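You operate a simulated robot arm through the tools that you are given. There is no shell and no other tool. Be economical: measure what you need, move in short steps, check, and stop when the job is done.

The job below is to be done with a simulated two-armed robot. You get a single attempt, and the scene is never put back.

## Task
Hold the yellow stand, slide its boss up to 20 cm, then set funnel and blue beaker.
Fine: the purple funnel hangs in the ring, the blue beaker stands under it. Set down upright: blue beaker, purple funnel.

The check looks at the end state, three seconds after you hand in, the way a careful person would. Anything else that was tipped, shoved, dropped, spilled or broken makes it a failure.

## Robot
Two 6-joint arms with two-finger parallel grippers on one trunk, on a base that drives. Base frame: it is fixed to the floor where the robot stands at the start and does not move with it; the origin is under the middle of the robot, x ahead of it, y to its left, z up; the surface under the hand at the start is at about z = 0.9. Units: m, rad, N and s.
The left shoulder is at the start at [0.06, 0.187, 1.197], the right one opposite. With the tool pointing down near the work surface each hand reaches from about 0.26 to 0.62 m from the robot's upright axis, wherever it stands, measured 20 degrees to its own side. Places, roughly: base of the yellow stand [0.6, 0, 0.9]; green beaker [-2.25, 1.25, 1]; purple beaker [-2.25, 1.25, 1]; ring of the funnel stand [0.3, 1, 0.9]; ring of the yellow stand [0.6, 0, 0.9]; yellow boss [0.6, -0.1, 1]. Payload 1.57 kg a hand.
The tool frame of a hand sits at the grasp point between the pads (the TCP): z along the fingers, y along the line on which they close. The tips reach 0.03 m beyond it. The gripper opens to 0.11 m. The fingers are 0.024 m wide and 0.012 m thick; the gripper's body (0.048 by 0.112 m) begins 0.078 m behind the TCP.
Orientation is that of the tool frame in the base frame, as a unit quaternion [x, y, z, w]. With the fingers straight down and closing along the base's y, the tool's x points along the base's -x, its y along +y and its z along -z.

## Interface
- The arms move only by the tool drive_tool. It takes "left_increments", "right_increments" or both (then of equal length, played together; a hand with none holds still); each is a list of rows, each an object (a shift or turn left out is 0, a gripper value left out holds the last) with "gripper": the gripper command, from -1 (shut) to 1 (fully open), values between in proportion; "xyz": the shift along the base's x, y, z in units of 50 mm (1.0 is 50 mm), a list of three; "rotation": the turn, a rotation vector about the base's x, y, z in units of 5 degrees (1.0 is 5 degrees), a list of three. In form: [{"gripper": gripper, "xyz": [dx, dy, dz], "rotation": [rx, ry, rz]}, ...]. A call has 1 to 10 rows; each row shifts and turns the commanded pose from where the row before left it. A call with a number of a shift or a turn outside -1 to 1 is refused whole. Each row takes 0.2 s and may step no farther than 0.05 m and 0.15 rad from the row before; otherwise, or with a gripper value out of range, the whole call is refused. Where a pose cannot be reached the arm comes as near as it can. A force on the tool above 90 N (or 10 N above the force at the start of the call, whichever is more), or a blocked arm, ends the call early, and 0.2 s more pass. Each finger travels about 0.153 m/s and halts on what it meets, pressing with about 24 N; the grip force reading is that of the motor and also rises with nothing between the fingers. The clock runs only during rows and for 0.2 s after the last one: add rows that do not move to give the fingers time. The reply holds the time, the measured pose of the TCP, the force on the tool along the base axes, the opening and the grip force, in the units named above and with some noise, with the torque about the TCP (base axes, N m) and any sound that the robot's microphone picked up.
- Cameras (640 x 400 px; columns grow to the right, rows downward): "scene" is now at [0.0007, 0.0152, 1.7182]; the picture's right is [0.44, -0.90, -0.00], its down [-0.76, -0.37, -0.53] and it looks along [0.48, 0.23, -0.85] (base axes); focal length 255 px, centre (320, 200). "left" rides on the left gripper at [0.07, -0.016, -0.141] in its tool frame; the picture's right is [0.23, 0.97, 0.00], its down [-0.86, 0.20, -0.48] and it looks along [-0.47, 0.11, 0.88] (tool axes); focal length 222 px, centre (320, 200). "right" rides on the right gripper at [0.07, 0.016, -0.141] in its tool frame; the picture's right is [-0.23, 0.97, 0.00], its down [-0.86, -0.20, -0.48] and it looks along [-0.47, -0.11, 0.88] (tool axes); focal length 222 px, centre (320, 200). There is no depth. A picture from a camera that has moved, and an enlarged one, comes with that camera's place and axes in the base frame and with its lens. The place of the scene camera against the robot may be out by one fixed shift of up to 0.025 m in any direction.
- camera(camera): a new picture of that camera. No time passes.
- lift_body(by): slides the trunk up (or, below 0, down) by that many m; the arms and the scene camera ride with it, the base frame stays. It gives what a move gives, with no picture.
- roll_base(legs): drives the robot by 1 to 6 legs, each [ahead, left, turn to the left] in m, m and rad, along the robot's own axes; the way and the turn of a leg run together, so that a leg with both is an arc; at most 1.5 m and 3.142 rad a leg. The arms and the cameras ride along, it lands a little off, and it stops where it bumps. It gives what a move gives.
- turn_head(pan, tilt): turns the head with the scene camera to pan (to the left, within 1.501 rad either way) and tilt (down, from -0.506 to 1.204), counted from straight ahead of the robot. It gives what a move gives.
- enlarge(camera, box): a new picture of the part [left, top, right, bottom] of that camera's present view, enlarged. No time passes.
- hand_in(): hands the job in; it is judged then, once.

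Go step by step. Nothing tells you exact positions but the pictures and the camera data: compare them with the known pose of the tool, close in by small moves and look again before you grip or let go. The budget is 120 turns and 92 pictures, counting those below and the enlarged ones. Unless the task says otherwise, let go and move clear before handing in, and close with one line.

The tools are called after "Call:" by a JSON object that holds its "api" and its "payload". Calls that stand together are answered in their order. drive_tool: Moves the arms, as the interface text tells. Its arguments: {"type":"object","properties":{"left_increments":{"type":"array","items":{"type":"object","properties":{"gripper":{"type":"number"},"xyz":{"type":"array","items":{"type":"number"}},"rotation":{"type":"array","items":{"type":"number"}}}}},"right_increments":{"type":"array","items":{"type":"object","properties":{"gripper":{"type":"number"},"xyz":{"type":"array","items":{"type":"number"}},"rotation":{"type":"array","items":{"type":"number"}}}}}},"required":[]} The other tools are called the same way: lift_body (by) slides the trunk up or down; roll_base (legs) drives the base; turn_head (pan, tilt) turns the head that bears the scene camera; camera (camera) takes a picture; enlarge (camera, box) takes an enlarged picture of a part of a camera's view; hand_in () hands the job in.

At the start:

```text
time_s: 0.0
left_ee_pos: [0.3278, 0.3444, 1.3522]
left_orientation: [0.0, 1.0, 0.0, 0.0]
left_force: [0.1, -1.1, 0.3]
left_moment: [0.02, 0.0, -0.03]
left_finger_gap: 0.11
left_grasp_force: 0.2
right_ee_pos: [0.4042, 0.0346, 1.264]
right_orientation: [0.001, 1.0, 0.0, 0.0]
right_force: [-0.7, 0.4, -0.4]
right_moment: [0.01, 0.02, 0.0]
right_finger_gap: 0.1103
right_grasp_force: 0.1
trunk travel left (down, up): [-0.825, 0.165]
robot x, y, heading: [-0.0001, 0.0046, 0.005]
head pan, tilt: [0.457, 1.011]
```

scene: 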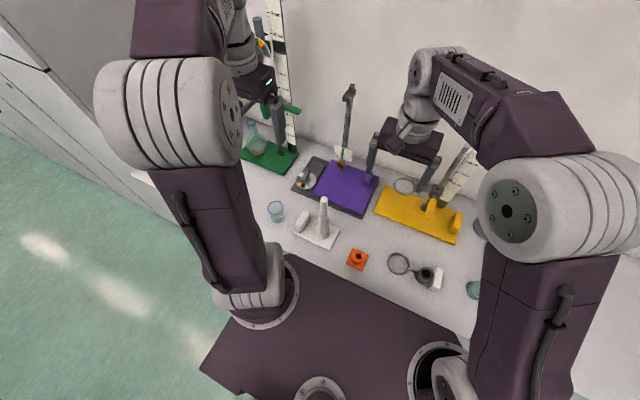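
right: 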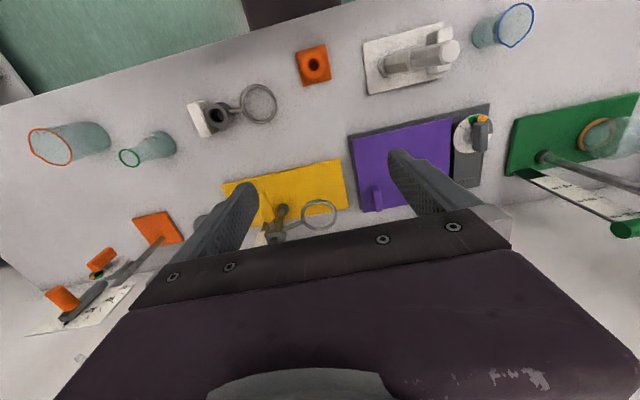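
left: 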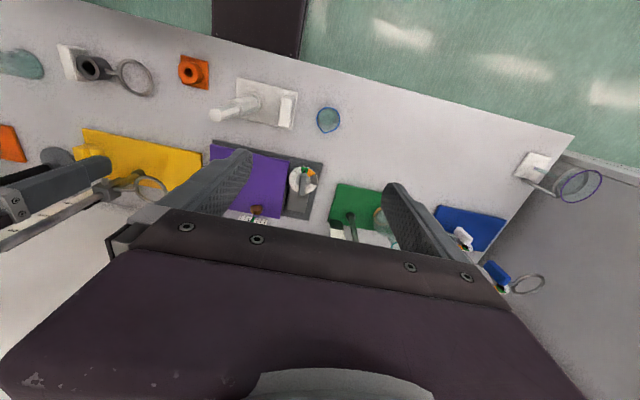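

I see the yellow stand ahead with a boss and a ring, a blue-rimmed beaker to the left, and a purple-rimmed funnel on a stand far left. I'll look closer at the yellow stand first.

Call:
{"api": "turn_head", "payload": {"pan": 0.0, "tilt": 0.8}}

Call:
{"api": "camera", "payload": {"camera": "scene"}}

Call:
{"api": "enlarge", "payload": {"camera": "left", "box": [430, 120, 640, 300]}}

Call:
{"api": "enlarge", "payload": {"camera": "right", "box": [180, 130, 380, 255]}}

```text
time_s: 0.9
left_ee_pos: [0.3277, 0.3448, 1.352]
left_orientation: [0.001, 1.0, 0.0, 0.0]
left_force: [0.2, 0.4, 0.1]
left_moment: [0.01, 0.0, -0.01]
left_finger_gap: 0.1099
left_grasp_force: 0.0
right_ee_pos: [0.4036, 0.0351, 1.2636]
right_orientation: [0.001, 1.0, 0.0, 0.0]
right_force: [-0.2, -0.1, -0.1]
right_moment: [0.02, 0.03, -0.02]
right_finger_gap: 0.1098
right_grasp_force: 0.1
trunk travel left (down, up): [-0.825, 0.165]
robot x, y, heading: [0.0009, 0.0015, -0.0]
head pan, tilt: [0.0, 0.799]
```

```text
88 pictures are left
camera scene: at [0.0192, -0.015, 1.734], right [0.0, -1.0, 0.0], down [-0.72, 0.0, -0.7], along [0.7, 0.0, -0.72], focal length 255 px, centre (320, 200)
```

scene: 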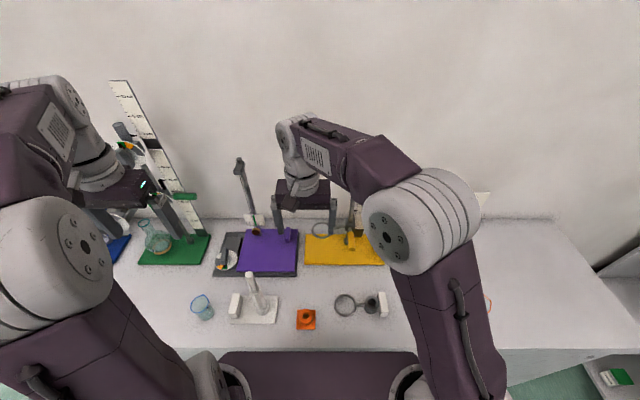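

```text
2.22 times, centred on (535, 210) of left
camera zoom: at [0.2567, 0.3276, 1.4942], right [-0.23, 0.97, 0.0], down [0.86, 0.2, 0.48], along [0.47, 0.11, -0.88], focal length 494 px, centre (-158, 178)
```

zoom: 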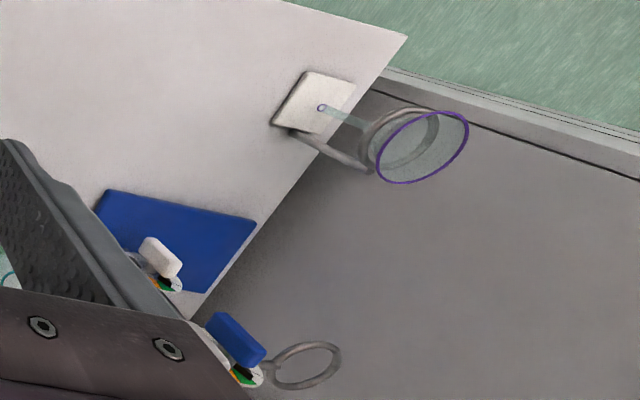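

```text
3.20 times, centred on (280, 192) of right
camera zoom: at [0.3344, 0.052, 1.4058], right [0.23, 0.97, 0.0], down [0.86, -0.2, 0.48], along [0.47, -0.11, -0.88], focal length 711 px, centre (448, 224)
```

zoom: 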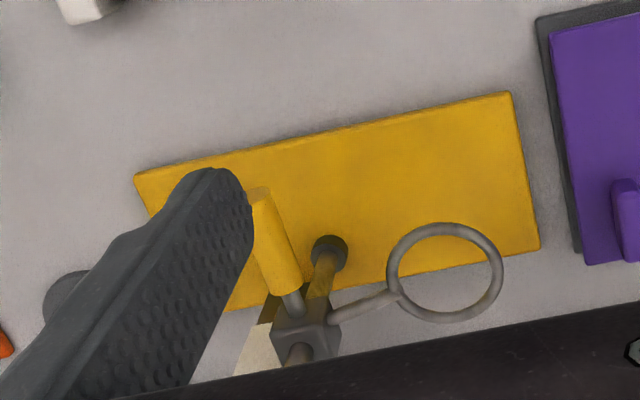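

The right arm hides the yellow stand's rod and scale. I'll shift the right hand to the right and up and look again.

Call:
{"api": "drive_tool", "payload": {"right_increments": [{"xyz": [-0.6, -0.6, 0.3]}, {"xyz": [-0.6, -0.8, 0.3]}, {"xyz": [-0.6, -1, 0]}, {"xyz": [0, -1, 0]}, {"xyz": [0, -1, 0]}, {"xyz": [0, -1, 0]}, {"xyz": [0, -1, 0]}], "left_increments": [{"xyz": [0, 0.3, 0]}, {"xyz": [0, 0.3, 0]}, {"xyz": [0, 0.3, 0]}, {"xyz": [0, 0, 0]}, {"xyz": [0, 0, 0]}, {"xyz": [0, 0, 0]}, {"xyz": [0, 0, 0]}]}}

Call:
{"api": "camera", "payload": {"camera": "scene"}}

Call:
{"api": "enlarge", "payload": {"camera": "scene", "box": [280, 140, 440, 280]}}

```text
refused: row 2 steps farther than a row can; nothing moved
```

```text
85 pictures are left
camera scene: at [0.0192, -0.015, 1.734], right [0.0, -1.0, 0.0], down [-0.72, 0.0, -0.7], along [0.7, 0.0, -0.72], focal length 255 px, centre (320, 200)
```

scene: 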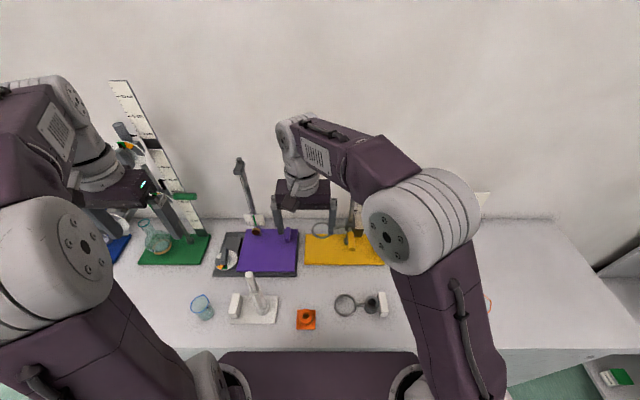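

```text
2.86 times, centred on (360, 210) of scene
camera zoom: at [0.0192, -0.015, 1.734], right [0.0, -1.0, 0.0], down [-0.72, 0.0, -0.7], along [0.7, 0.0, -0.72], focal length 729 px, centre (206, 171)
```

zoom: 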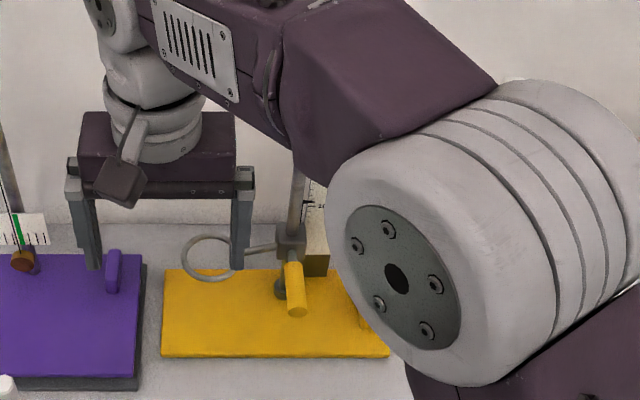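

Row norm limit: I'll keep each step within 50 mm in total length, and look only after it moved.

Call:
{"api": "drive_tool", "payload": {"right_increments": [{"xyz": [-0.6, -0.6, 0.3]}, {"xyz": [-0.6, -0.6, 0.3]}, {"xyz": [-0.6, -0.7, 0]}, {"xyz": [0, -1, 0]}, {"xyz": [0, -1, 0]}, {"xyz": [0, -1, 0]}, {"xyz": [0, -1, 0]}]}}

```text
time_s: 2.5
left_ee_pos: [0.3271, 0.3423, 1.3526]
left_orientation: [0.0, 1.0, 0.002, -0.001]
left_force: [-0.4, 0.7, 0.5]
left_moment: [0.03, 0.03, 0.01]
left_finger_gap: 0.1099
left_grasp_force: 0.0
right_ee_pos: [0.3149, -0.2613, 1.2947]
right_orientation: [0.0, 1.0, 0.0, 0.0]
right_force: [0.4, 0.0, -0.5]
right_moment: [0.0, 0.01, 0.0]
right_finger_gap: 0.11
right_grasp_force: 0.1
trunk travel left (down, up): [-0.825, 0.165]
robot x, y, heading: [0.0003, 0.0012, 0.003]
head pan, tilt: [0.0, 0.799]
```

Call:
{"api": "camera", "payload": {"camera": "scene"}}

Call:
{"api": "enlarge", "payload": {"camera": "scene", "box": [270, 120, 430, 280]}}

Call:
{"api": "camera", "payload": {"camera": "right"}}

```text
83 pictures are left
camera scene: at [0.0199, -0.0171, 1.734], right [0.0, -1.0, 0.0], down [-0.72, 0.0, -0.7], along [0.7, 0.0, -0.72], focal length 255 px, centre (320, 200)
```

scene: 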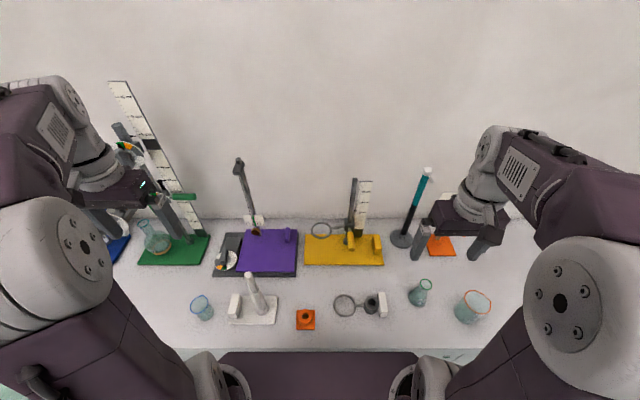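

```text
2.50 times, centred on (350, 200) of scene
camera zoom: at [0.0199, -0.0171, 1.734], right [0.0, -1.0, 0.0], down [-0.72, 0.0, -0.7], along [0.7, 0.0, -0.72], focal length 638 px, centre (245, 200)
```

zoom: 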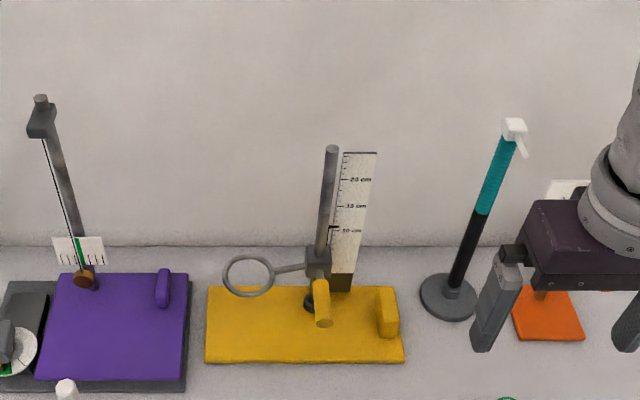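

```text
81 pictures are left
camera right: at [0.2441, -0.2449, 1.4363], right [0.23, 0.97, 0.0], down [0.86, -0.2, 0.48], along [0.47, -0.11, -0.88], focal length 222 px, centre (320, 200)
```

right: 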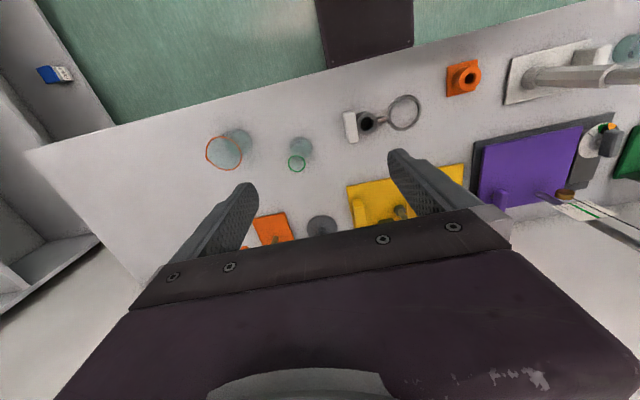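

I can see the yellow plate with an upright lug on the right, a rod, a boss with a yellow handle and ring, and a scale reading about 9 cm. I'll zoom in for details from both cameras.

Call:
{"api": "enlarge", "payload": {"camera": "right", "box": [320, 150, 480, 250]}}

Call:
{"api": "enlarge", "payload": {"camera": "scene", "box": [310, 170, 400, 270]}}

```text
4.00 times, centred on (400, 200) of right
camera zoom: at [0.2441, -0.2449, 1.4363], right [0.23, 0.97, 0.0], down [0.86, -0.2, 0.48], along [0.47, -0.11, -0.88], focal length 888 px, centre (0, 200)
```

zoom: 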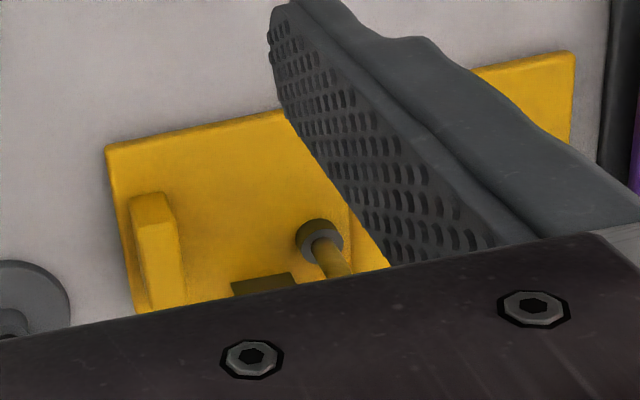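

```text
4.00 times, centred on (355, 220) of scene
camera zoom: at [0.0199, -0.0171, 1.734], right [0.0, -1.0, 0.0], down [-0.72, 0.0, -0.7], along [0.7, 0.0, -0.72], focal length 1021 px, centre (180, 120)
```

zoom: 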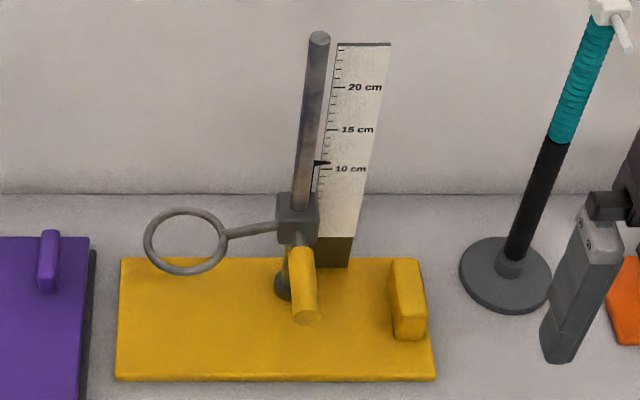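

The lug sits near (0.572, -0.215, top 0.95), the boss handle near (0.50–0.57, -0.106, 1.03), the rod at (0.60, -0.106) and the ring at (0.562, -0.006). I'll shift the base 0.12 m to the right so both hands reach comfortably.

Call:
{"api": "roll_base", "payload": {"legs": [[0, -0.12, 0]]}}

```text
time_s: 3.7
left_ee_pos: [0.3265, 0.2277, 1.3527]
left_orientation: [0.0, 1.0, -0.001, -0.001]
left_force: [0.5, -0.5, -0.7]
left_moment: [0.02, -0.01, 0.0]
left_finger_gap: 0.1101
left_grasp_force: 0.2
right_ee_pos: [0.3142, -0.376, 1.2949]
right_orientation: [0.0, 1.0, -0.001, 0.0]
right_force: [0.0, -0.3, -0.4]
right_moment: [-0.03, 0.0, 0.01]
right_finger_gap: 0.1103
right_grasp_force: 0.1
trunk travel left (down, up): [-0.825, 0.165]
robot x, y, heading: [0.0043, -0.1212, -0.004]
head pan, tilt: [0.0, 0.799]
```

Moving the right hand to a spot in front of and above the lug, then looking through its camera.

Call:
{"api": "drive_tool", "payload": {"right_increments": [{"xyz": [0, 0.8, 0], "gripper": 0.1}, {"xyz": [0, 0.8, 0]}, {"xyz": [0, 0.8, 0]}, {"xyz": [0, 0.8, 0]}, {"xyz": [0.6, 0, -0.6]}, {"xyz": [0.6, 0, -0.6]}, {"xyz": [0.6, 0, -0.6]}, {"xyz": [0.6, 0, -0.6]}, {"xyz": [0.6, 0, -0.5]}, {"xyz": [0.6, 0, 0]}]}}

Call:
{"api": "camera", "payload": {"camera": "right"}}

Call:
{"api": "camera", "payload": {"camera": "scene"}}

```text
time_s: 5.9
left_ee_pos: [0.3276, 0.2241, 1.3531]
left_orientation: [0.0, 1.0, -0.001, -0.001]
left_force: [-0.9, -0.5, -0.5]
left_moment: [0.01, -0.01, 0.02]
left_finger_gap: 0.1098
left_grasp_force: 0.1
right_ee_pos: [0.4945, -0.2183, 1.1495]
right_orientation: [0.0, 1.0, 0.0, 0.0]
right_force: [-0.2, 0.2, 0.0]
right_moment: [0.02, -0.01, 0.01]
right_finger_gap: 0.0608
right_grasp_force: 0.0
trunk travel left (down, up): [-0.825, 0.165]
robot x, y, heading: [0.0009, -0.1153, -0.002]
head pan, tilt: [0.0, 0.799]
```

```text
78 pictures are left
camera right: at [0.4241, -0.2017, 1.291], right [0.23, 0.97, 0.0], down [0.85, -0.2, 0.48], along [0.47, -0.11, -0.88], focal length 222 px, centre (320, 200)
```

right: 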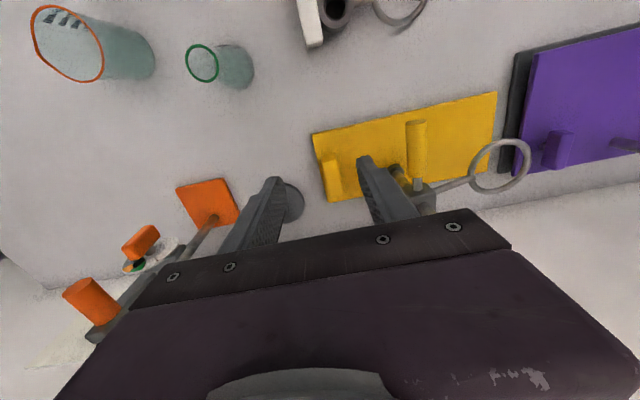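

```text
77 pictures are left
camera scene: at [0.0204, -0.1345, 1.734], right [0.0, -1.0, 0.0], down [-0.72, 0.0, -0.7], along [0.7, 0.0, -0.72], focal length 255 px, centre (320, 200)
```

scene: 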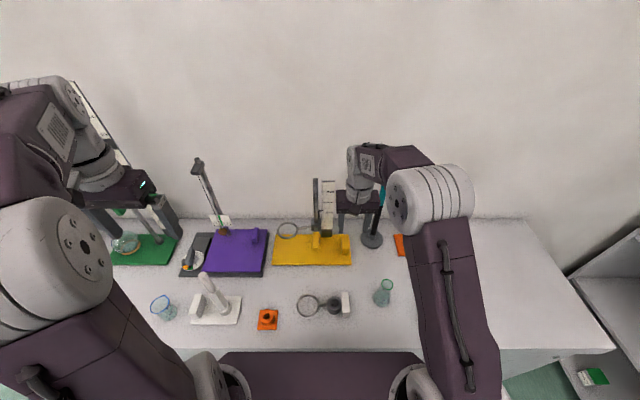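

The hand camera confirms the lug at x 0.548–0.608, y -0.216. I'll move above it at x≈0.562 (keeping off the scale behind), then descend part way and check.

Call:
{"api": "drive_tool", "payload": {"right_increments": [{"xyz": [0.7, 0.04, 0]}, {"xyz": [0.65, 0, 0]}, {"xyz": [0, 0, -0.8]}, {"xyz": [0, 0, -0.8]}, {"xyz": [0, 0, -0.8]}]}}

Call:
{"api": "camera", "payload": {"camera": "right"}}

Call:
{"api": "enlarge", "payload": {"camera": "scene", "box": [270, 130, 430, 280]}}

```text
time_s: 7.1
left_ee_pos: [0.3286, 0.2245, 1.352]
left_orientation: [0.0, 1.0, 0.0, -0.001]
left_force: [0.4, -0.2, -0.2]
left_moment: [0.01, 0.02, 0.02]
left_finger_gap: 0.11
left_grasp_force: 0.1
right_ee_pos: [0.5619, -0.2188, 1.0288]
right_orientation: [0.0, 1.0, 0.0, -0.001]
right_force: [0.2, -0.1, 0.4]
right_moment: [-0.01, -0.02, 0.0]
right_finger_gap: 0.0605
right_grasp_force: 0.1
trunk travel left (down, up): [-0.825, 0.165]
robot x, y, heading: [-0.0009, -0.1178, 0.004]
head pan, tilt: [0.0, 0.799]
```

```text
76 pictures are left
camera right: at [0.4931, -0.2017, 1.1706], right [0.23, 0.97, 0.0], down [0.86, -0.2, 0.48], along [0.47, -0.11, -0.88], focal length 222 px, centre (320, 200)
```

right: 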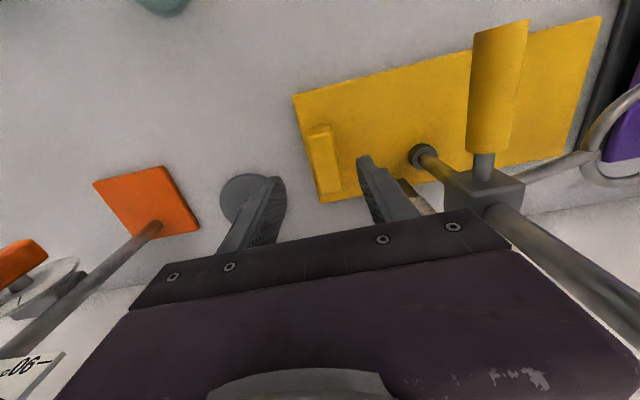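

```text
2.67 times, centred on (350, 205) of scene
camera zoom: at [0.0215, -0.1347, 1.7341], right [0.0, -1.0, 0.0], down [-0.72, 0.0, -0.7], along [0.7, 0.0, -0.72], focal length 680 px, centre (240, 187)
```

zoom: 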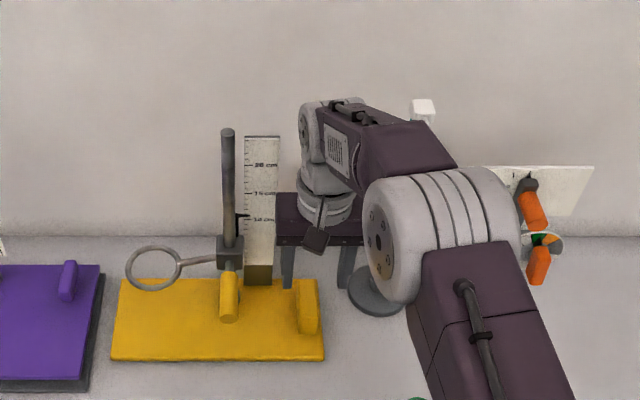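

The lug lies between the fingers, about 5 mm to the left of centre. I'll correct that and descend to z≈0.948.

Call:
{"api": "drive_tool", "payload": {"right_increments": [{"xyz": [0, 0.1, -0.5]}, {"xyz": [0, 0, -0.5]}, {"xyz": [0, 0, -0.4]}, {"xyz": [0, 0, -0.2]}]}}

Call:
{"api": "camera", "payload": {"camera": "right"}}

```text
time_s: 8.1
left_ee_pos: [0.3264, 0.2244, 1.353]
left_orientation: [0.0, 1.0, 0.0, 0.0]
left_force: [0.7, -0.7, -1.0]
left_moment: [0.04, -0.03, 0.03]
left_finger_gap: 0.1101
left_grasp_force: 0.0
right_ee_pos: [0.5621, -0.212, 0.9502]
right_orientation: [0.0, 1.0, -0.001, 0.0]
right_force: [-0.6, 0.6, 0.1]
right_moment: [0.02, 0.01, 0.03]
right_finger_gap: 0.0606
right_grasp_force: 0.0
trunk travel left (down, up): [-0.825, 0.165]
robot x, y, heading: [-0.0001, -0.1176, 0.0]
head pan, tilt: [0.0, 0.799]
```

```text
74 pictures are left
camera right: at [0.492, -0.1956, 1.0919], right [0.23, 0.97, 0.0], down [0.85, -0.2, 0.48], along [0.47, -0.11, -0.88], focal length 222 px, centre (320, 200)
```

right: 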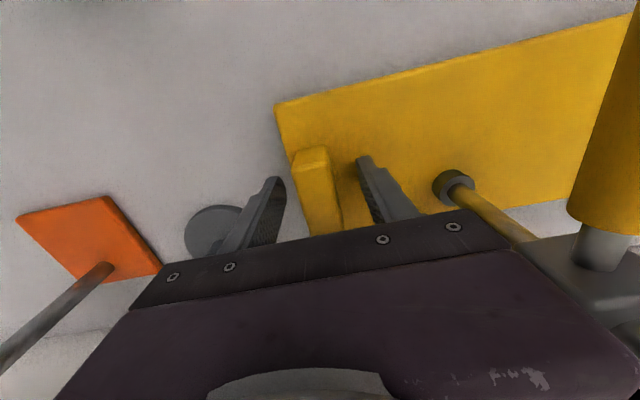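

The lug stands between the fingers. Closing the right gripper on it.

Call:
{"api": "drive_tool", "payload": {"right_increments": [{"gripper": -0.2}, {"gripper": -0.6}, {"gripper": -1}, {}, {}]}}

Call:
{"api": "enlarge", "payload": {"camera": "scene", "box": [270, 130, 430, 280]}}

```text
time_s: 9.3
left_ee_pos: [0.3275, 0.2239, 1.3518]
left_orientation: [0.0, 1.0, -0.001, 0.001]
left_force: [0.5, 0.1, -0.1]
left_moment: [0.01, 0.02, -0.03]
left_finger_gap: 0.1098
left_grasp_force: 0.1
right_ee_pos: [0.5625, -0.2128, 0.9496]
right_orientation: [0.0, 1.0, 0.0, 0.0]
right_force: [-0.9, -3.1, 0.7]
right_moment: [-0.14, -0.33, -0.19]
right_finger_gap: 0.0261
right_grasp_force: 23.7
trunk travel left (down, up): [-0.825, 0.165]
robot x, y, heading: [0.0003, -0.1199, 0.001]
head pan, tilt: [0.0, 0.799]
```

```text
2.67 times, centred on (350, 205) of scene
camera zoom: at [0.0193, -0.1354, 1.734], right [0.0, -1.0, 0.0], down [-0.72, 0.0, -0.7], along [0.7, 0.0, -0.72], focal length 680 px, centre (240, 187)
```

zoom: 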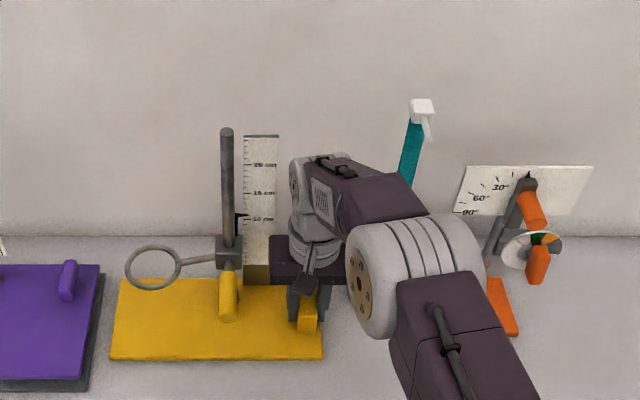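

The lug is gripped (26 mm wide). Next I bring the left hand across, tilting it 45° forward, in front of the boss handle.

Call:
{"api": "drive_tool", "payload": {"left_increments": [{"xyz": [0, -0.66, -0.2], "rotation": [0, -1, 0], "gripper": 0.0}, {"xyz": [0, -0.66, -0.2], "rotation": [0, -1, 0]}, {"xyz": [0, -0.66, -0.2], "rotation": [0, -1, 0]}, {"xyz": [0, -0.66, -0.3], "rotation": [0, -1, 0]}, {"xyz": [0, -0.66, -0.3], "rotation": [0, -1, 0]}, {"xyz": [0, -0.66, -0.4], "rotation": [0, -1, 0]}, {"xyz": [0, -0.66, -0.4], "rotation": [0, -1, 0]}, {"xyz": [0, -0.66, -0.5], "rotation": [0, -1, 0]}, {"xyz": [0, -0.66, -0.5], "rotation": [0, -1, 0]}, {"xyz": [0, -0.66, -0.4], "rotation": [0, 0, 0]}]}}

Call:
{"api": "camera", "payload": {"camera": "left"}}

Call:
{"api": "camera", "payload": {"camera": "scene"}}

```text
time_s: 11.5
left_ee_pos: [0.3678, -0.1192, 1.1844]
left_orientation: [0.001, 0.924, 0.0, 0.383]
left_force: [0.6, 0.3, -0.1]
left_moment: [0.01, 0.01, -0.01]
left_finger_gap: 0.0551
left_grasp_force: 0.0
left hand out of reach, approached as far as the arm can: row 4, 5, 6, 8, 9
right_ee_pos: [0.5619, -0.2139, 0.9509]
right_orientation: [0.001, 1.0, 0.001, 0.0]
right_force: [-0.9, 0.6, 0.5]
right_moment: [0.22, 0.26, 0.04]
right_finger_gap: 0.0264
right_grasp_force: 24.2
trunk travel left (down, up): [-0.825, 0.165]
robot x, y, heading: [-0.0025, -0.1163, 0.001]
head pan, tilt: [0.0, 0.799]
```

```text
72 pictures are left
camera left: at [0.2174, -0.136, 1.2361], right [-0.16, 0.97, -0.16], down [0.27, 0.2, 0.94], along [0.95, 0.11, -0.29], focal length 222 px, centre (320, 200)
```

left: 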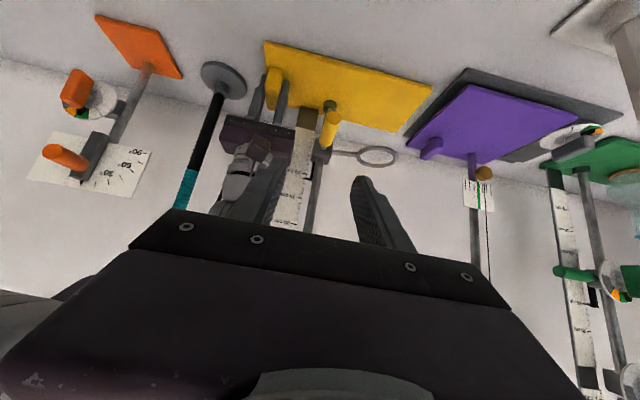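

```text
71 pictures are left
camera scene: at [0.0195, -0.1357, 1.7341], right [0.0, -1.0, 0.0], down [-0.72, 0.0, -0.7], along [0.7, 0.0, -0.72], focal length 255 px, centre (320, 200)
```

scene: 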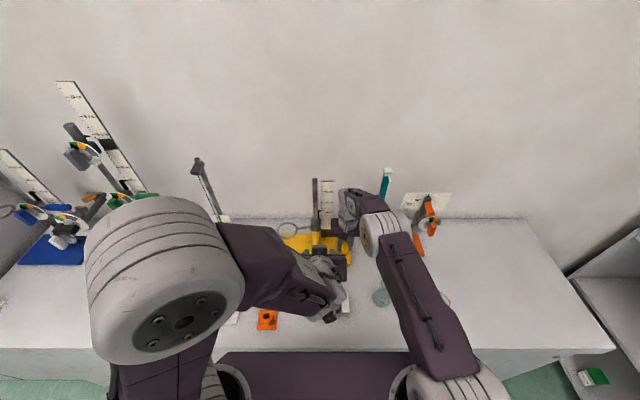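

The handle sits at y≈-0.107 and is between the fingers' approach line. I'll advance along the tool axis in small steps, stopping short for a check.

Call:
{"api": "drive_tool", "payload": {"left_increments": [{"xyz": [0.4, 0.12, -0.4]}, {"xyz": [0.4, 0.12, -0.4]}, {"xyz": [0.4, 0, -0.4]}, {"xyz": [0.4, 0, -0.4]}, {"xyz": [0.4, 0, -0.4]}]}}

Call:
{"api": "camera", "payload": {"camera": "left"}}

Call:
{"api": "enlarge", "payload": {"camera": "scene", "box": [250, 150, 430, 300]}}

```text
time_s: 12.7
left_ee_pos: [0.4684, -0.1071, 1.0861]
left_orientation: [0.0, 0.924, 0.0, 0.383]
left_force: [-0.7, 0.7, -0.3]
left_moment: [-0.02, -0.01, 0.0]
left_finger_gap: 0.0549
left_grasp_force: 0.0
right_ee_pos: [0.5624, -0.2129, 0.9498]
right_orientation: [0.0, 1.0, 0.0, 0.0]
right_force: [0.1, -0.9, 0.4]
right_moment: [-0.1, 0.34, 0.17]
right_finger_gap: 0.0259
right_grasp_force: 24.4
trunk travel left (down, up): [-0.825, 0.165]
robot x, y, heading: [-0.0003, -0.1233, -0.002]
head pan, tilt: [0.0, 0.799]
```

```text
70 pictures are left
camera left: at [0.3184, -0.1235, 1.1367], right [-0.16, 0.97, -0.16], down [0.27, 0.2, 0.94], along [0.95, 0.11, -0.29], focal length 222 px, centre (320, 200)
```

left: 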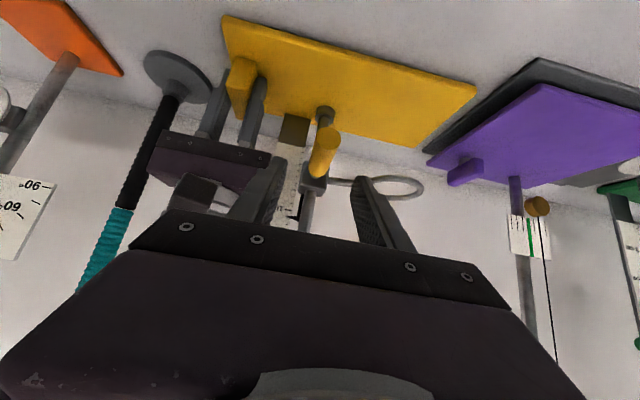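

```text
2.67 times, centred on (340, 225) of scene
camera zoom: at [0.0196, -0.135, 1.7341], right [0.0, -1.0, 0.0], down [-0.72, 0.0, -0.7], along [0.7, 0.0, -0.72], focal length 680 px, centre (267, 133)
```

zoom: 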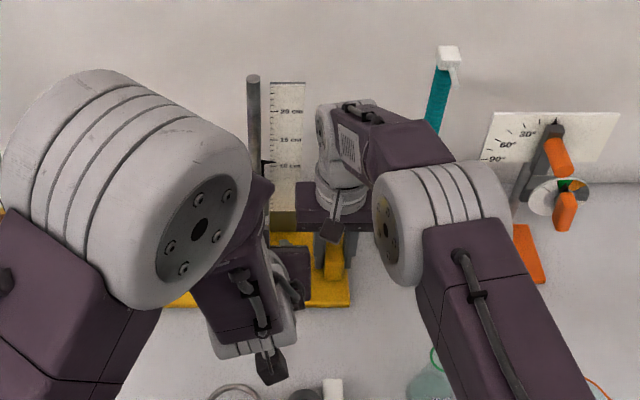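

The handle axis is at y≈-0.105, z≈1.028. Advancing the last 6 cm along the tool axis.

Call:
{"api": "drive_tool", "payload": {"left_increments": [{"xyz": [0.4, 0.05, -0.4]}, {"xyz": [0.4, 0, -0.4]}, {"xyz": [0.4, 0, -0.36]}]}}

Call:
{"api": "camera", "payload": {"camera": "left"}}

Call:
{"api": "camera", "payload": {"camera": "right"}}

```text
time_s: 13.5
left_ee_pos: [0.5283, -0.1044, 1.0274]
left_orientation: [0.001, 0.924, -0.001, 0.382]
left_force: [0.1, 0.5, 0.3]
left_moment: [-0.02, -0.01, -0.03]
left_finger_gap: 0.0548
left_grasp_force: 0.0
right_ee_pos: [0.5634, -0.2122, 0.9487]
right_orientation: [0.0, 1.0, -0.001, 0.0]
right_force: [1.0, -1.0, 0.4]
right_moment: [-0.09, 0.36, 0.22]
right_finger_gap: 0.0256
right_grasp_force: 24.1
trunk travel left (down, up): [-0.825, 0.165]
robot x, y, heading: [0.0001, -0.1206, 0.006]
head pan, tilt: [0.0, 0.799]
```

```text
68 pictures are left
camera left: at [0.3788, -0.1203, 1.0783], right [-0.16, 0.97, -0.16], down [0.27, 0.2, 0.94], along [0.95, 0.11, -0.29], focal length 222 px, centre (320, 200)
```

left: 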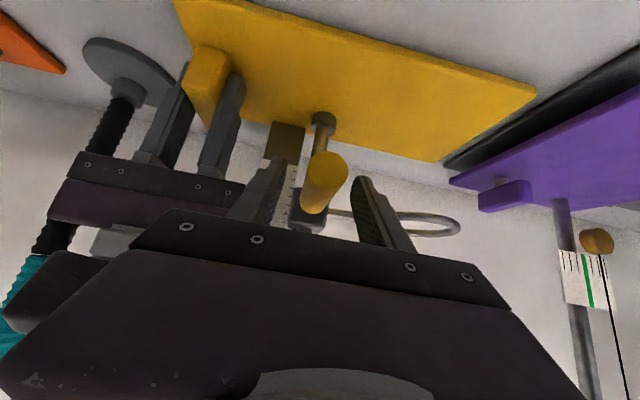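

```text
67 pictures are left
camera right: at [0.4921, -0.1961, 1.092], right [0.23, 0.97, 0.0], down [0.86, -0.2, 0.48], along [0.47, -0.11, -0.88], focal length 222 px, centre (320, 200)
```

right: 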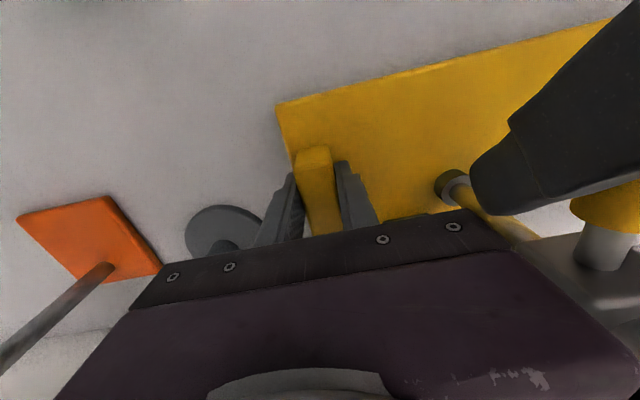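

The handle lies between the left fingers and the two hands are clear of each other. Closing the left gripper.

Call:
{"api": "drive_tool", "payload": {"left_increments": [{"gripper": -0.3}, {"gripper": -0.6}, {"gripper": -1}, {}, {}]}}

Call:
{"api": "camera", "payload": {"camera": "left"}}

```text
time_s: 14.7
left_ee_pos: [0.5286, -0.1041, 1.029]
left_orientation: [0.001, 0.924, 0.0, 0.383]
left_force: [3.1, -13.6, -0.6]
left_moment: [-0.02, 0.06, 0.06]
left_finger_gap: 0.0224
left_grasp_force: 24.2
right_ee_pos: [0.5614, -0.2123, 0.9499]
right_orientation: [0.0, 1.0, 0.001, 0.0]
right_force: [-3.8, 11.6, 2.8]
right_moment: [-0.28, -0.05, -0.19]
right_finger_gap: 0.0259
right_grasp_force: 24.4
trunk travel left (down, up): [-0.825, 0.165]
robot x, y, heading: [0.0002, -0.1197, -0.003]
head pan, tilt: [0.0, 0.799]
```

```text
66 pictures are left
camera left: at [0.3786, -0.1207, 1.0786], right [-0.16, 0.97, -0.16], down [0.27, 0.2, 0.94], along [0.95, 0.11, -0.29], focal length 222 px, centre (320, 200)
```

left: 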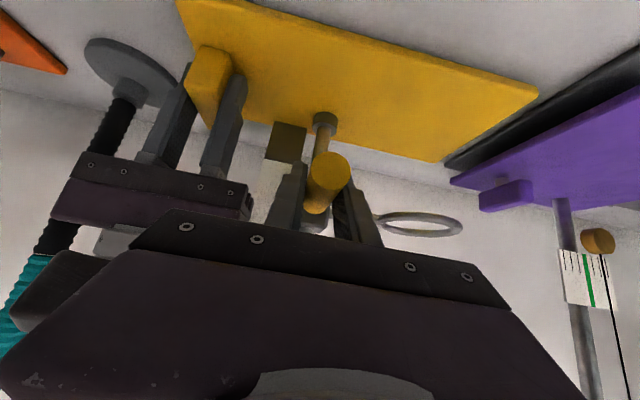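

Handle gripped (22 mm). I'll try a small 1 cm lift first and watch the forces.

Call:
{"api": "drive_tool", "payload": {"left_increments": [{"xyz": [0, -0.04, 0]}, {"xyz": [0, 0, 0.1]}, {"xyz": [0, 0, 0.1]}]}}

Call:
{"api": "enlarge", "payload": {"camera": "scene", "box": [280, 160, 380, 260]}}

```text
time_s: 15.5
left_ee_pos: [0.5269, -0.1051, 1.037]
left_orientation: [-0.002, 0.924, 0.001, 0.382]
left_force: [7.8, -4.2, -4.3]
left_moment: [-0.05, -0.36, 0.16]
left_finger_gap: 0.0226
left_grasp_force: 24.1
right_ee_pos: [0.5624, -0.213, 0.9499]
right_orientation: [0.0, 1.0, -0.001, -0.001]
right_force: [-7.7, 5.2, 8.6]
right_moment: [0.17, -0.25, 0.49]
right_finger_gap: 0.0257
right_grasp_force: 24.1
trunk travel left (down, up): [-0.825, 0.165]
robot x, y, heading: [-0.0001, -0.1201, -0.002]
head pan, tilt: [0.0, 0.799]
```

```text
4.00 times, centred on (330, 210) of scene
camera zoom: at [0.02, -0.1342, 1.734], right [0.0, -1.0, 0.0], down [-0.72, 0.0, -0.7], along [0.7, 0.0, -0.72], focal length 1021 px, centre (280, 160)
```

zoom: 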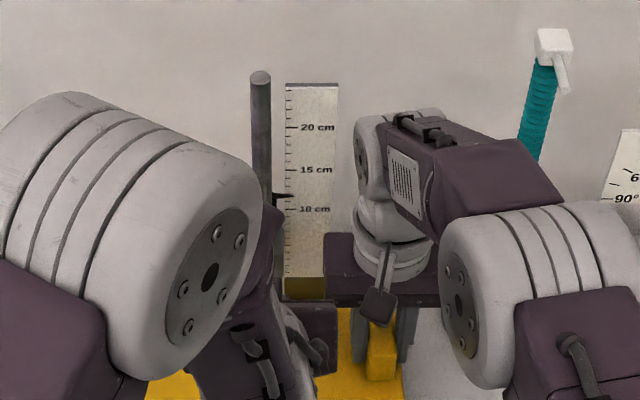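

The boss slides with the hand and the pointer now reads about 11.7 cm. I'll lift about 7.5 cm more and read again.

Call:
{"api": "drive_tool", "payload": {"left_increments": [{"xyz": [0, 0, 0.2]}, {"xyz": [0, 0, 0.2]}, {"xyz": [0, 0, 0.2]}, {"xyz": [0, 0, 0.2]}, {"xyz": [0, 0, 0.2]}, {"xyz": [0, 0, 0.2]}, {"xyz": [0, 0, 0.2]}, {"xyz": [0, 0, 0.1]}, {}]}}

Call:
{"api": "enlarge", "payload": {"camera": "scene", "box": [300, 160, 360, 220]}}

Call:
{"api": "camera", "payload": {"camera": "left"}}

```text
time_s: 17.5
left_ee_pos: [0.529, -0.1063, 1.112]
left_orientation: [0.0, 0.924, 0.0, 0.382]
left_force: [-0.4, 4.3, -1.8]
left_moment: [-0.05, 0.47, -0.03]
left_finger_gap: 0.0224
left_grasp_force: 23.7
right_ee_pos: [0.5623, -0.2128, 0.9497]
right_orientation: [-0.001, 1.0, 0.0, 0.0]
right_force: [0.8, -5.5, 5.6]
right_moment: [0.68, 0.28, 0.1]
right_finger_gap: 0.026
right_grasp_force: 23.5
trunk travel left (down, up): [-0.825, 0.165]
robot x, y, heading: [-0.0007, -0.1202, -0.005]
head pan, tilt: [0.0, 0.799]
```

```text
6.67 times, centred on (330, 190) of scene
camera zoom: at [0.0199, -0.1348, 1.7341], right [0.0, -1.0, 0.0], down [-0.72, 0.0, -0.7], along [0.7, 0.0, -0.72], focal length 1701 px, centre (253, 267)
```

zoom: 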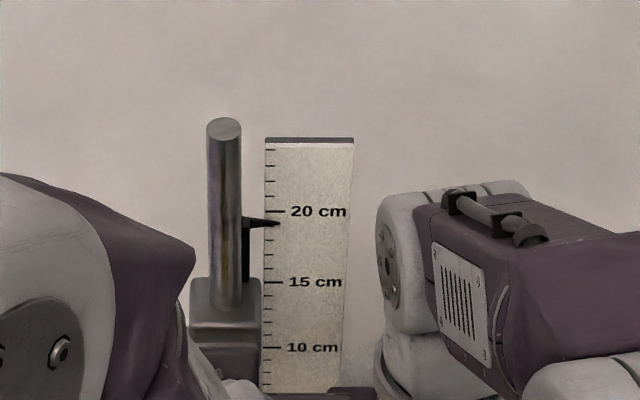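

```text
63 pictures are left
camera left: at [0.3785, -0.1229, 1.1639], right [-0.16, 0.97, -0.16], down [0.27, 0.2, 0.94], along [0.95, 0.11, -0.29], focal length 222 px, centre (320, 200)
```

left: 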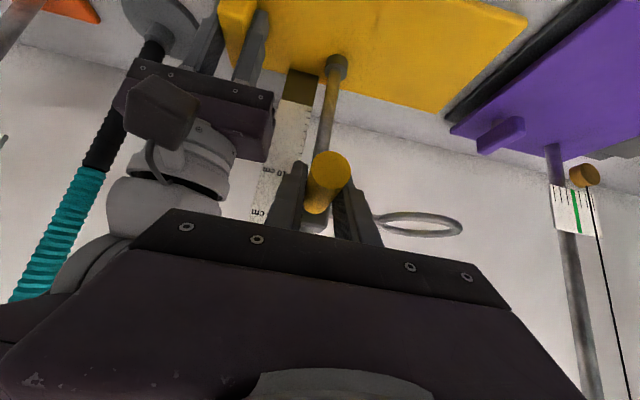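

The pointer reads about 19.15 cm on the scale as seen from above. I'll raise 0.8 cm more and settle.

Call:
{"api": "drive_tool", "payload": {"left_increments": [{"xyz": [0, 0, 0.08]}, {"xyz": [0, 0, 0.07]}, {}, {}]}}

Call:
{"api": "enlarge", "payload": {"camera": "scene", "box": [305, 160, 355, 210]}}

```text
time_s: 18.5
left_ee_pos: [0.5286, -0.1052, 1.1193]
left_orientation: [0.0, 0.924, 0.0, 0.382]
left_force: [-0.4, 4.0, -1.6]
left_moment: [-0.09, 0.28, 0.0]
left_finger_gap: 0.0225
left_grasp_force: 23.6
right_ee_pos: [0.5628, -0.2128, 0.9495]
right_orientation: [0.0, 1.0, 0.0, 0.0]
right_force: [1.8, -4.9, 6.7]
right_moment: [0.6, 0.19, 0.15]
right_finger_gap: 0.0258
right_grasp_force: 23.8
trunk travel left (down, up): [-0.825, 0.165]
robot x, y, heading: [0.0038, -0.118, -0.002]
head pan, tilt: [0.0, 0.799]
```

```text
8.00 times, centred on (330, 185) of scene
camera zoom: at [0.0201, -0.1346, 1.7341], right [0.0, -1.0, 0.0], down [-0.72, 0.0, -0.7], along [0.7, 0.0, -0.72], focal length 2041 px, centre (240, 320)
```

zoom: 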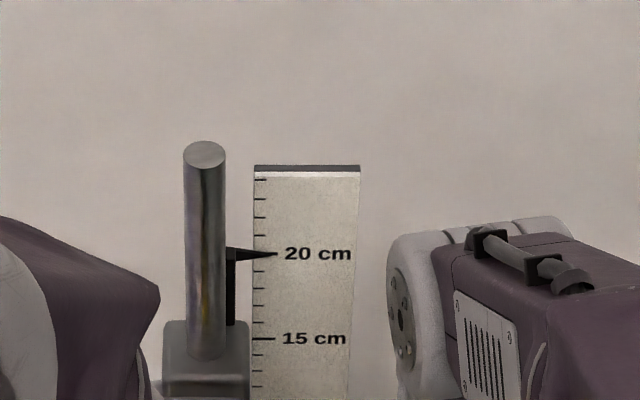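

The pointer sits on the 20 cm mark from this view. I'll release the handle with the left hand, retreat, and then check from level height.

Call:
{"api": "drive_tool", "payload": {"left_increments": [{"gripper": -0.6}, {"gripper": -0.2}, {"gripper": 0.0}, {"xyz": [-0.4, 0, 0.4]}, {"xyz": [-0.4, 0, 0.4]}, {"xyz": [-0.4, 0, 0.4]}, {"xyz": [-0.4, 0, 0.4]}]}}

Call:
{"api": "camera", "payload": {"camera": "left"}}

```text
time_s: 20.1
left_ee_pos: [0.4467, -0.1065, 1.2014]
left_orientation: [0.0, 0.924, 0.0, 0.383]
left_force: [0.3, -0.3, 0.0]
left_moment: [0.03, -0.03, 0.03]
left_finger_gap: 0.0549
left_grasp_force: 0.1
right_ee_pos: [0.5604, -0.2118, 0.9492]
right_orientation: [0.0, 1.0, 0.001, -0.001]
right_force: [0.2, 0.1, 0.5]
right_moment: [0.3, -0.28, -0.14]
right_finger_gap: 0.0258
right_grasp_force: 23.6
trunk travel left (down, up): [-0.825, 0.165]
robot x, y, heading: [-0.003, -0.1202, -0.003]
head pan, tilt: [0.0, 0.799]
```

```text
61 pictures are left
camera left: at [0.297, -0.1233, 1.2516], right [-0.16, 0.97, -0.16], down [0.27, 0.2, 0.94], along [0.95, 0.11, -0.29], focal length 222 px, centre (320, 200)
```

left: 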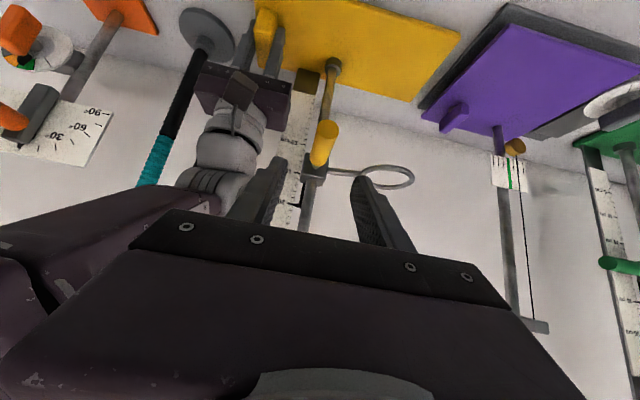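

Call:
{"api": "enlarge", "payload": {"camera": "left", "box": [270, 160, 340, 235]}}

Call:
{"api": "enlarge", "payload": {"camera": "scene", "box": [305, 160, 355, 210]}}

```text
5.33 times, centred on (305, 198) of left
camera zoom: at [0.297, -0.1233, 1.2516], right [-0.16, 0.97, -0.16], down [0.27, 0.2, 0.94], along [0.95, 0.11, -0.29], focal length 1185 px, centre (400, 213)
```

zoom: 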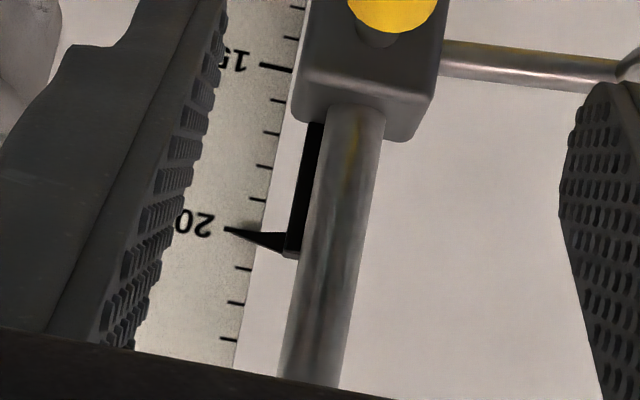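

```text
8.00 times, centred on (330, 185) of scene
camera zoom: at [0.0186, -0.1341, 1.734], right [0.0, -1.0, 0.0], down [-0.72, 0.0, -0.7], along [0.7, 0.0, -0.72], focal length 2041 px, centre (240, 320)
```

zoom: 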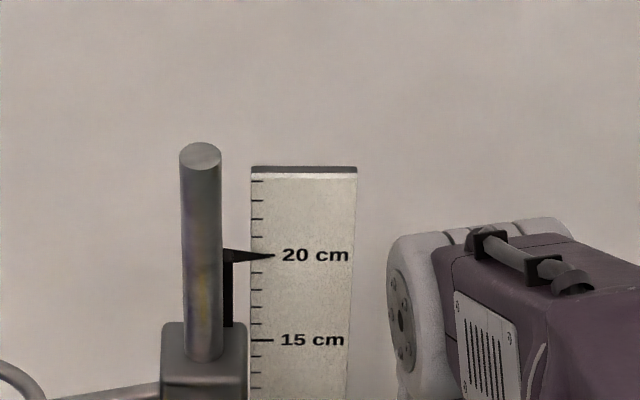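

Both views show the pointer on 20 cm. I'll release the lug and retract the right hand straight up and then back; the left also retreats.

Call:
{"api": "drive_tool", "payload": {"right_increments": [{"gripper": -0.4}, {"gripper": 0.1}, {}, {"xyz": [0, 0, 0.7]}, {"xyz": [0, 0, 0.9]}, {"xyz": [0, 0, 0.9]}, {"xyz": [0, 0, 0.9]}, {"xyz": [-0.7, -0.5, 0.4]}, {"xyz": [-0.7, -0.5, 0.4]}, {"xyz": [-0.7, -0.5, 0.4]}], "left_increments": [{}, {}, {}, {"xyz": [-0.5, 0.2, 0.4]}, {"xyz": [-0.5, 0.6, 0.4]}, {"xyz": [0, 0.7, 0.4]}, {"xyz": [0, 0.7, 0.4], "rotation": [0, 1, 0]}, {"xyz": [0, 0.7, 0], "rotation": [0, 1, 0]}, {"xyz": [0, 0.7, 0], "rotation": [0, 1, 0]}, {"xyz": [0, 0.7, 0], "rotation": [0, 1, 0]}]}}

Call:
{"api": "turn_head", "payload": {"pan": 0.6, "tilt": 0.8}}

Call:
{"api": "camera", "payload": {"camera": "scene"}}

```text
time_s: 22.3
left_ee_pos: [0.397, 0.1115, 1.2807]
left_orientation: [0.0, 0.976, -0.001, 0.217]
left_force: [0.0, 0.3, 0.0]
left_moment: [-0.02, -0.01, 0.0]
left_finger_gap: 0.0547
left_grasp_force: 0.1
right_ee_pos: [0.4543, -0.2867, 1.18]
right_orientation: [0.0, 1.0, 0.0, 0.0]
right_force: [0.2, 1.1, -0.1]
right_moment: [-0.01, -0.01, -0.01]
right_finger_gap: 0.0605
right_grasp_force: 0.1
trunk travel left (down, up): [-0.825, 0.165]
robot x, y, heading: [0.0008, -0.1186, -0.007]
head pan, tilt: [0.0, 0.799]
```

```text
time_s: 23.3
left_ee_pos: [0.3987, 0.1097, 1.2793]
left_orientation: [0.001, 0.976, 0.001, 0.217]
left_force: [0.0, 0.0, -0.2]
left_moment: [-0.01, 0.03, -0.05]
left_finger_gap: 0.055
left_grasp_force: 0.1
right_ee_pos: [0.4568, -0.2862, 1.1799]
right_orientation: [0.0, 1.0, 0.0, 0.0]
right_force: [-0.3, -0.3, 0.4]
right_moment: [0.0, -0.02, 0.01]
right_finger_gap: 0.0605
right_grasp_force: 0.0
trunk travel left (down, up): [-0.825, 0.165]
robot x, y, heading: [-0.0009, -0.1196, -0.0]
head pan, tilt: [0.6, 0.799]
```

```text
58 pictures are left
camera scene: at [0.0054, -0.0893, 1.7341], right [0.56, -0.83, 0.0], down [-0.59, -0.4, -0.7], along [0.58, 0.39, -0.72], focal length 255 px, centre (320, 200)
```

scene: 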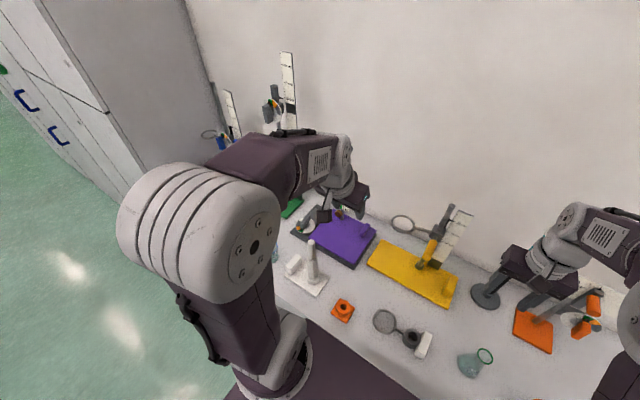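

The stand is free and standing. Now I plan the beaker: it is near (0.34, 0.365), so I'll stow the right hand, and drive back and left so the left hand can take it with a 45° tilt (to later fit under the ring).

Call:
{"api": "drive_tool", "payload": {"right_increments": [{"xyz": [-0.6, -0.3, 0.6]}, {"xyz": [-0.6, -0.3, 0.6]}, {"xyz": [-0.6, -0.3, 0.6]}, {"xyz": [0, -0.3, 0.6]}]}}

Call:
{"api": "roll_base", "payload": {"legs": [[-0.16, 0, 0], [0, 0.34, 0]]}}

Call:
{"api": "camera", "payload": {"camera": "scene"}}

Call:
{"api": "camera", "payload": {"camera": "left"}}

```text
time_s: 24.3
left_ee_pos: [0.397, 0.1106, 1.2809]
left_orientation: [0.0, 0.976, 0.0, 0.216]
left_force: [-0.3, -0.4, 0.3]
left_moment: [0.01, 0.01, -0.02]
left_finger_gap: 0.055
left_grasp_force: 0.0
right_ee_pos: [0.3655, -0.3481, 1.3]
right_orientation: [0.0, 1.0, 0.0, -0.001]
right_force: [-0.1, -0.7, 0.1]
right_moment: [-0.02, 0.04, 0.0]
right_finger_gap: 0.0602
right_grasp_force: 0.0
trunk travel left (down, up): [-0.825, 0.165]
robot x, y, heading: [-0.0027, -0.1222, 0.001]
head pan, tilt: [0.6, 0.799]
```

```text
time_s: 27.6
left_ee_pos: [0.2411, 0.4447, 1.281]
left_orientation: [0.001, 0.976, 0.0, 0.217]
left_force: [-0.2, 0.2, 1.0]
left_moment: [0.01, 0.0, -0.03]
left_finger_gap: 0.0552
left_grasp_force: 0.0
right_ee_pos: [0.2077, -0.0112, 1.2992]
right_orientation: [0.001, 1.0, 0.001, 0.0]
right_force: [0.2, -1.2, -0.9]
right_moment: [0.01, 0.0, 0.03]
right_finger_gap: 0.0604
right_grasp_force: 0.0
trunk travel left (down, up): [-0.825, 0.165]
robot x, y, heading: [-0.1583, 0.213, -0.002]
head pan, tilt: [0.6, 0.799]
```

```text
57 pictures are left
camera scene: at [-0.1524, 0.2462, 1.7341], right [0.56, -0.83, 0.0], down [-0.59, -0.4, -0.7], along [0.58, 0.39, -0.72], focal length 255 px, centre (320, 200)
```

scene: 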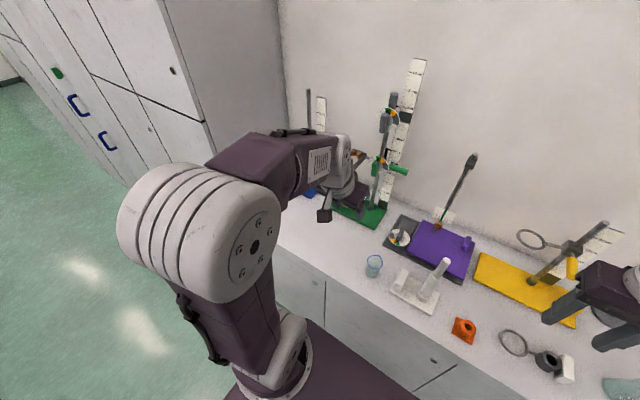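

```text
56 pictures are left
camera left: at [0.117, 0.4288, 1.3794], right [-0.2, 0.97, -0.09], down [0.57, 0.2, 0.8], along [0.79, 0.11, -0.6], focal length 222 px, centre (320, 200)
```

left: 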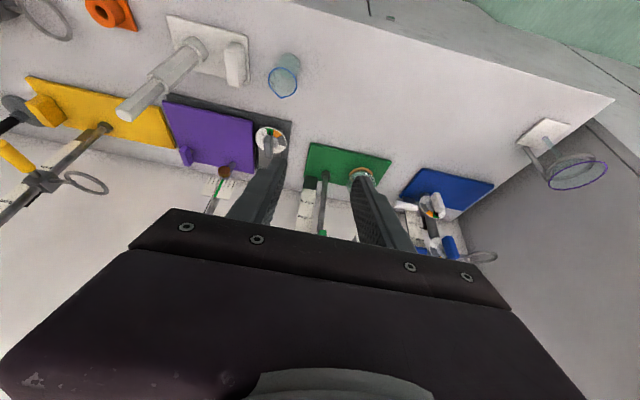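

Call:
{"api": "enlarge", "payload": {"camera": "left", "box": [240, 35, 330, 110]}}

Call:
{"api": "enlarge", "payload": {"camera": "scene", "box": [340, 230, 430, 305]}}

```text
5.33 times, centred on (285, 72) of left
camera zoom: at [0.117, 0.4288, 1.3794], right [-0.2, 0.97, -0.09], down [0.57, 0.2, 0.8], along [0.79, 0.11, -0.6], focal length 1185 px, centre (507, 880)
```

zoom: 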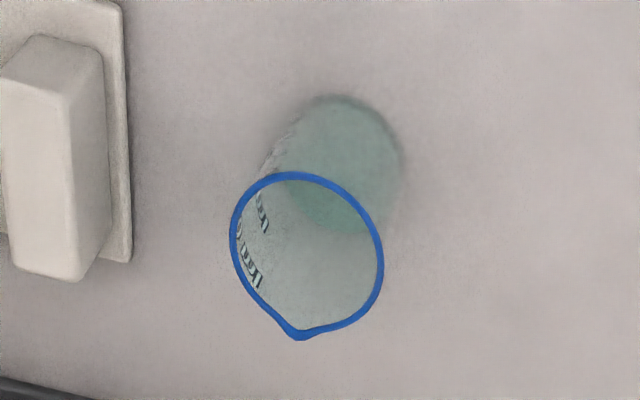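

```text
5.33 times, centred on (385, 268) of scene
camera zoom: at [-0.1524, 0.2462, 1.7341], right [0.56, -0.83, 0.0], down [-0.59, -0.4, -0.7], along [0.58, 0.39, -0.72], focal length 1361 px, centre (-27, -160)
```

zoom: 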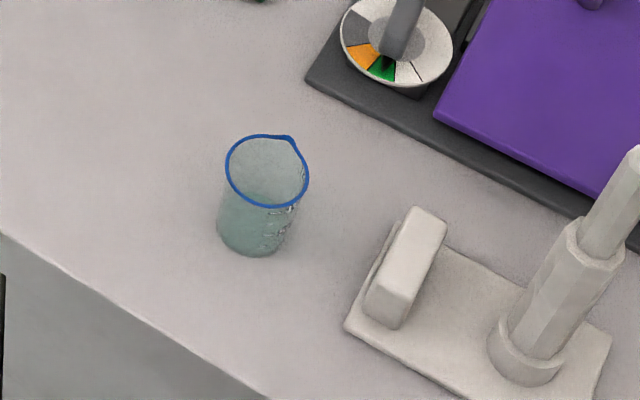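

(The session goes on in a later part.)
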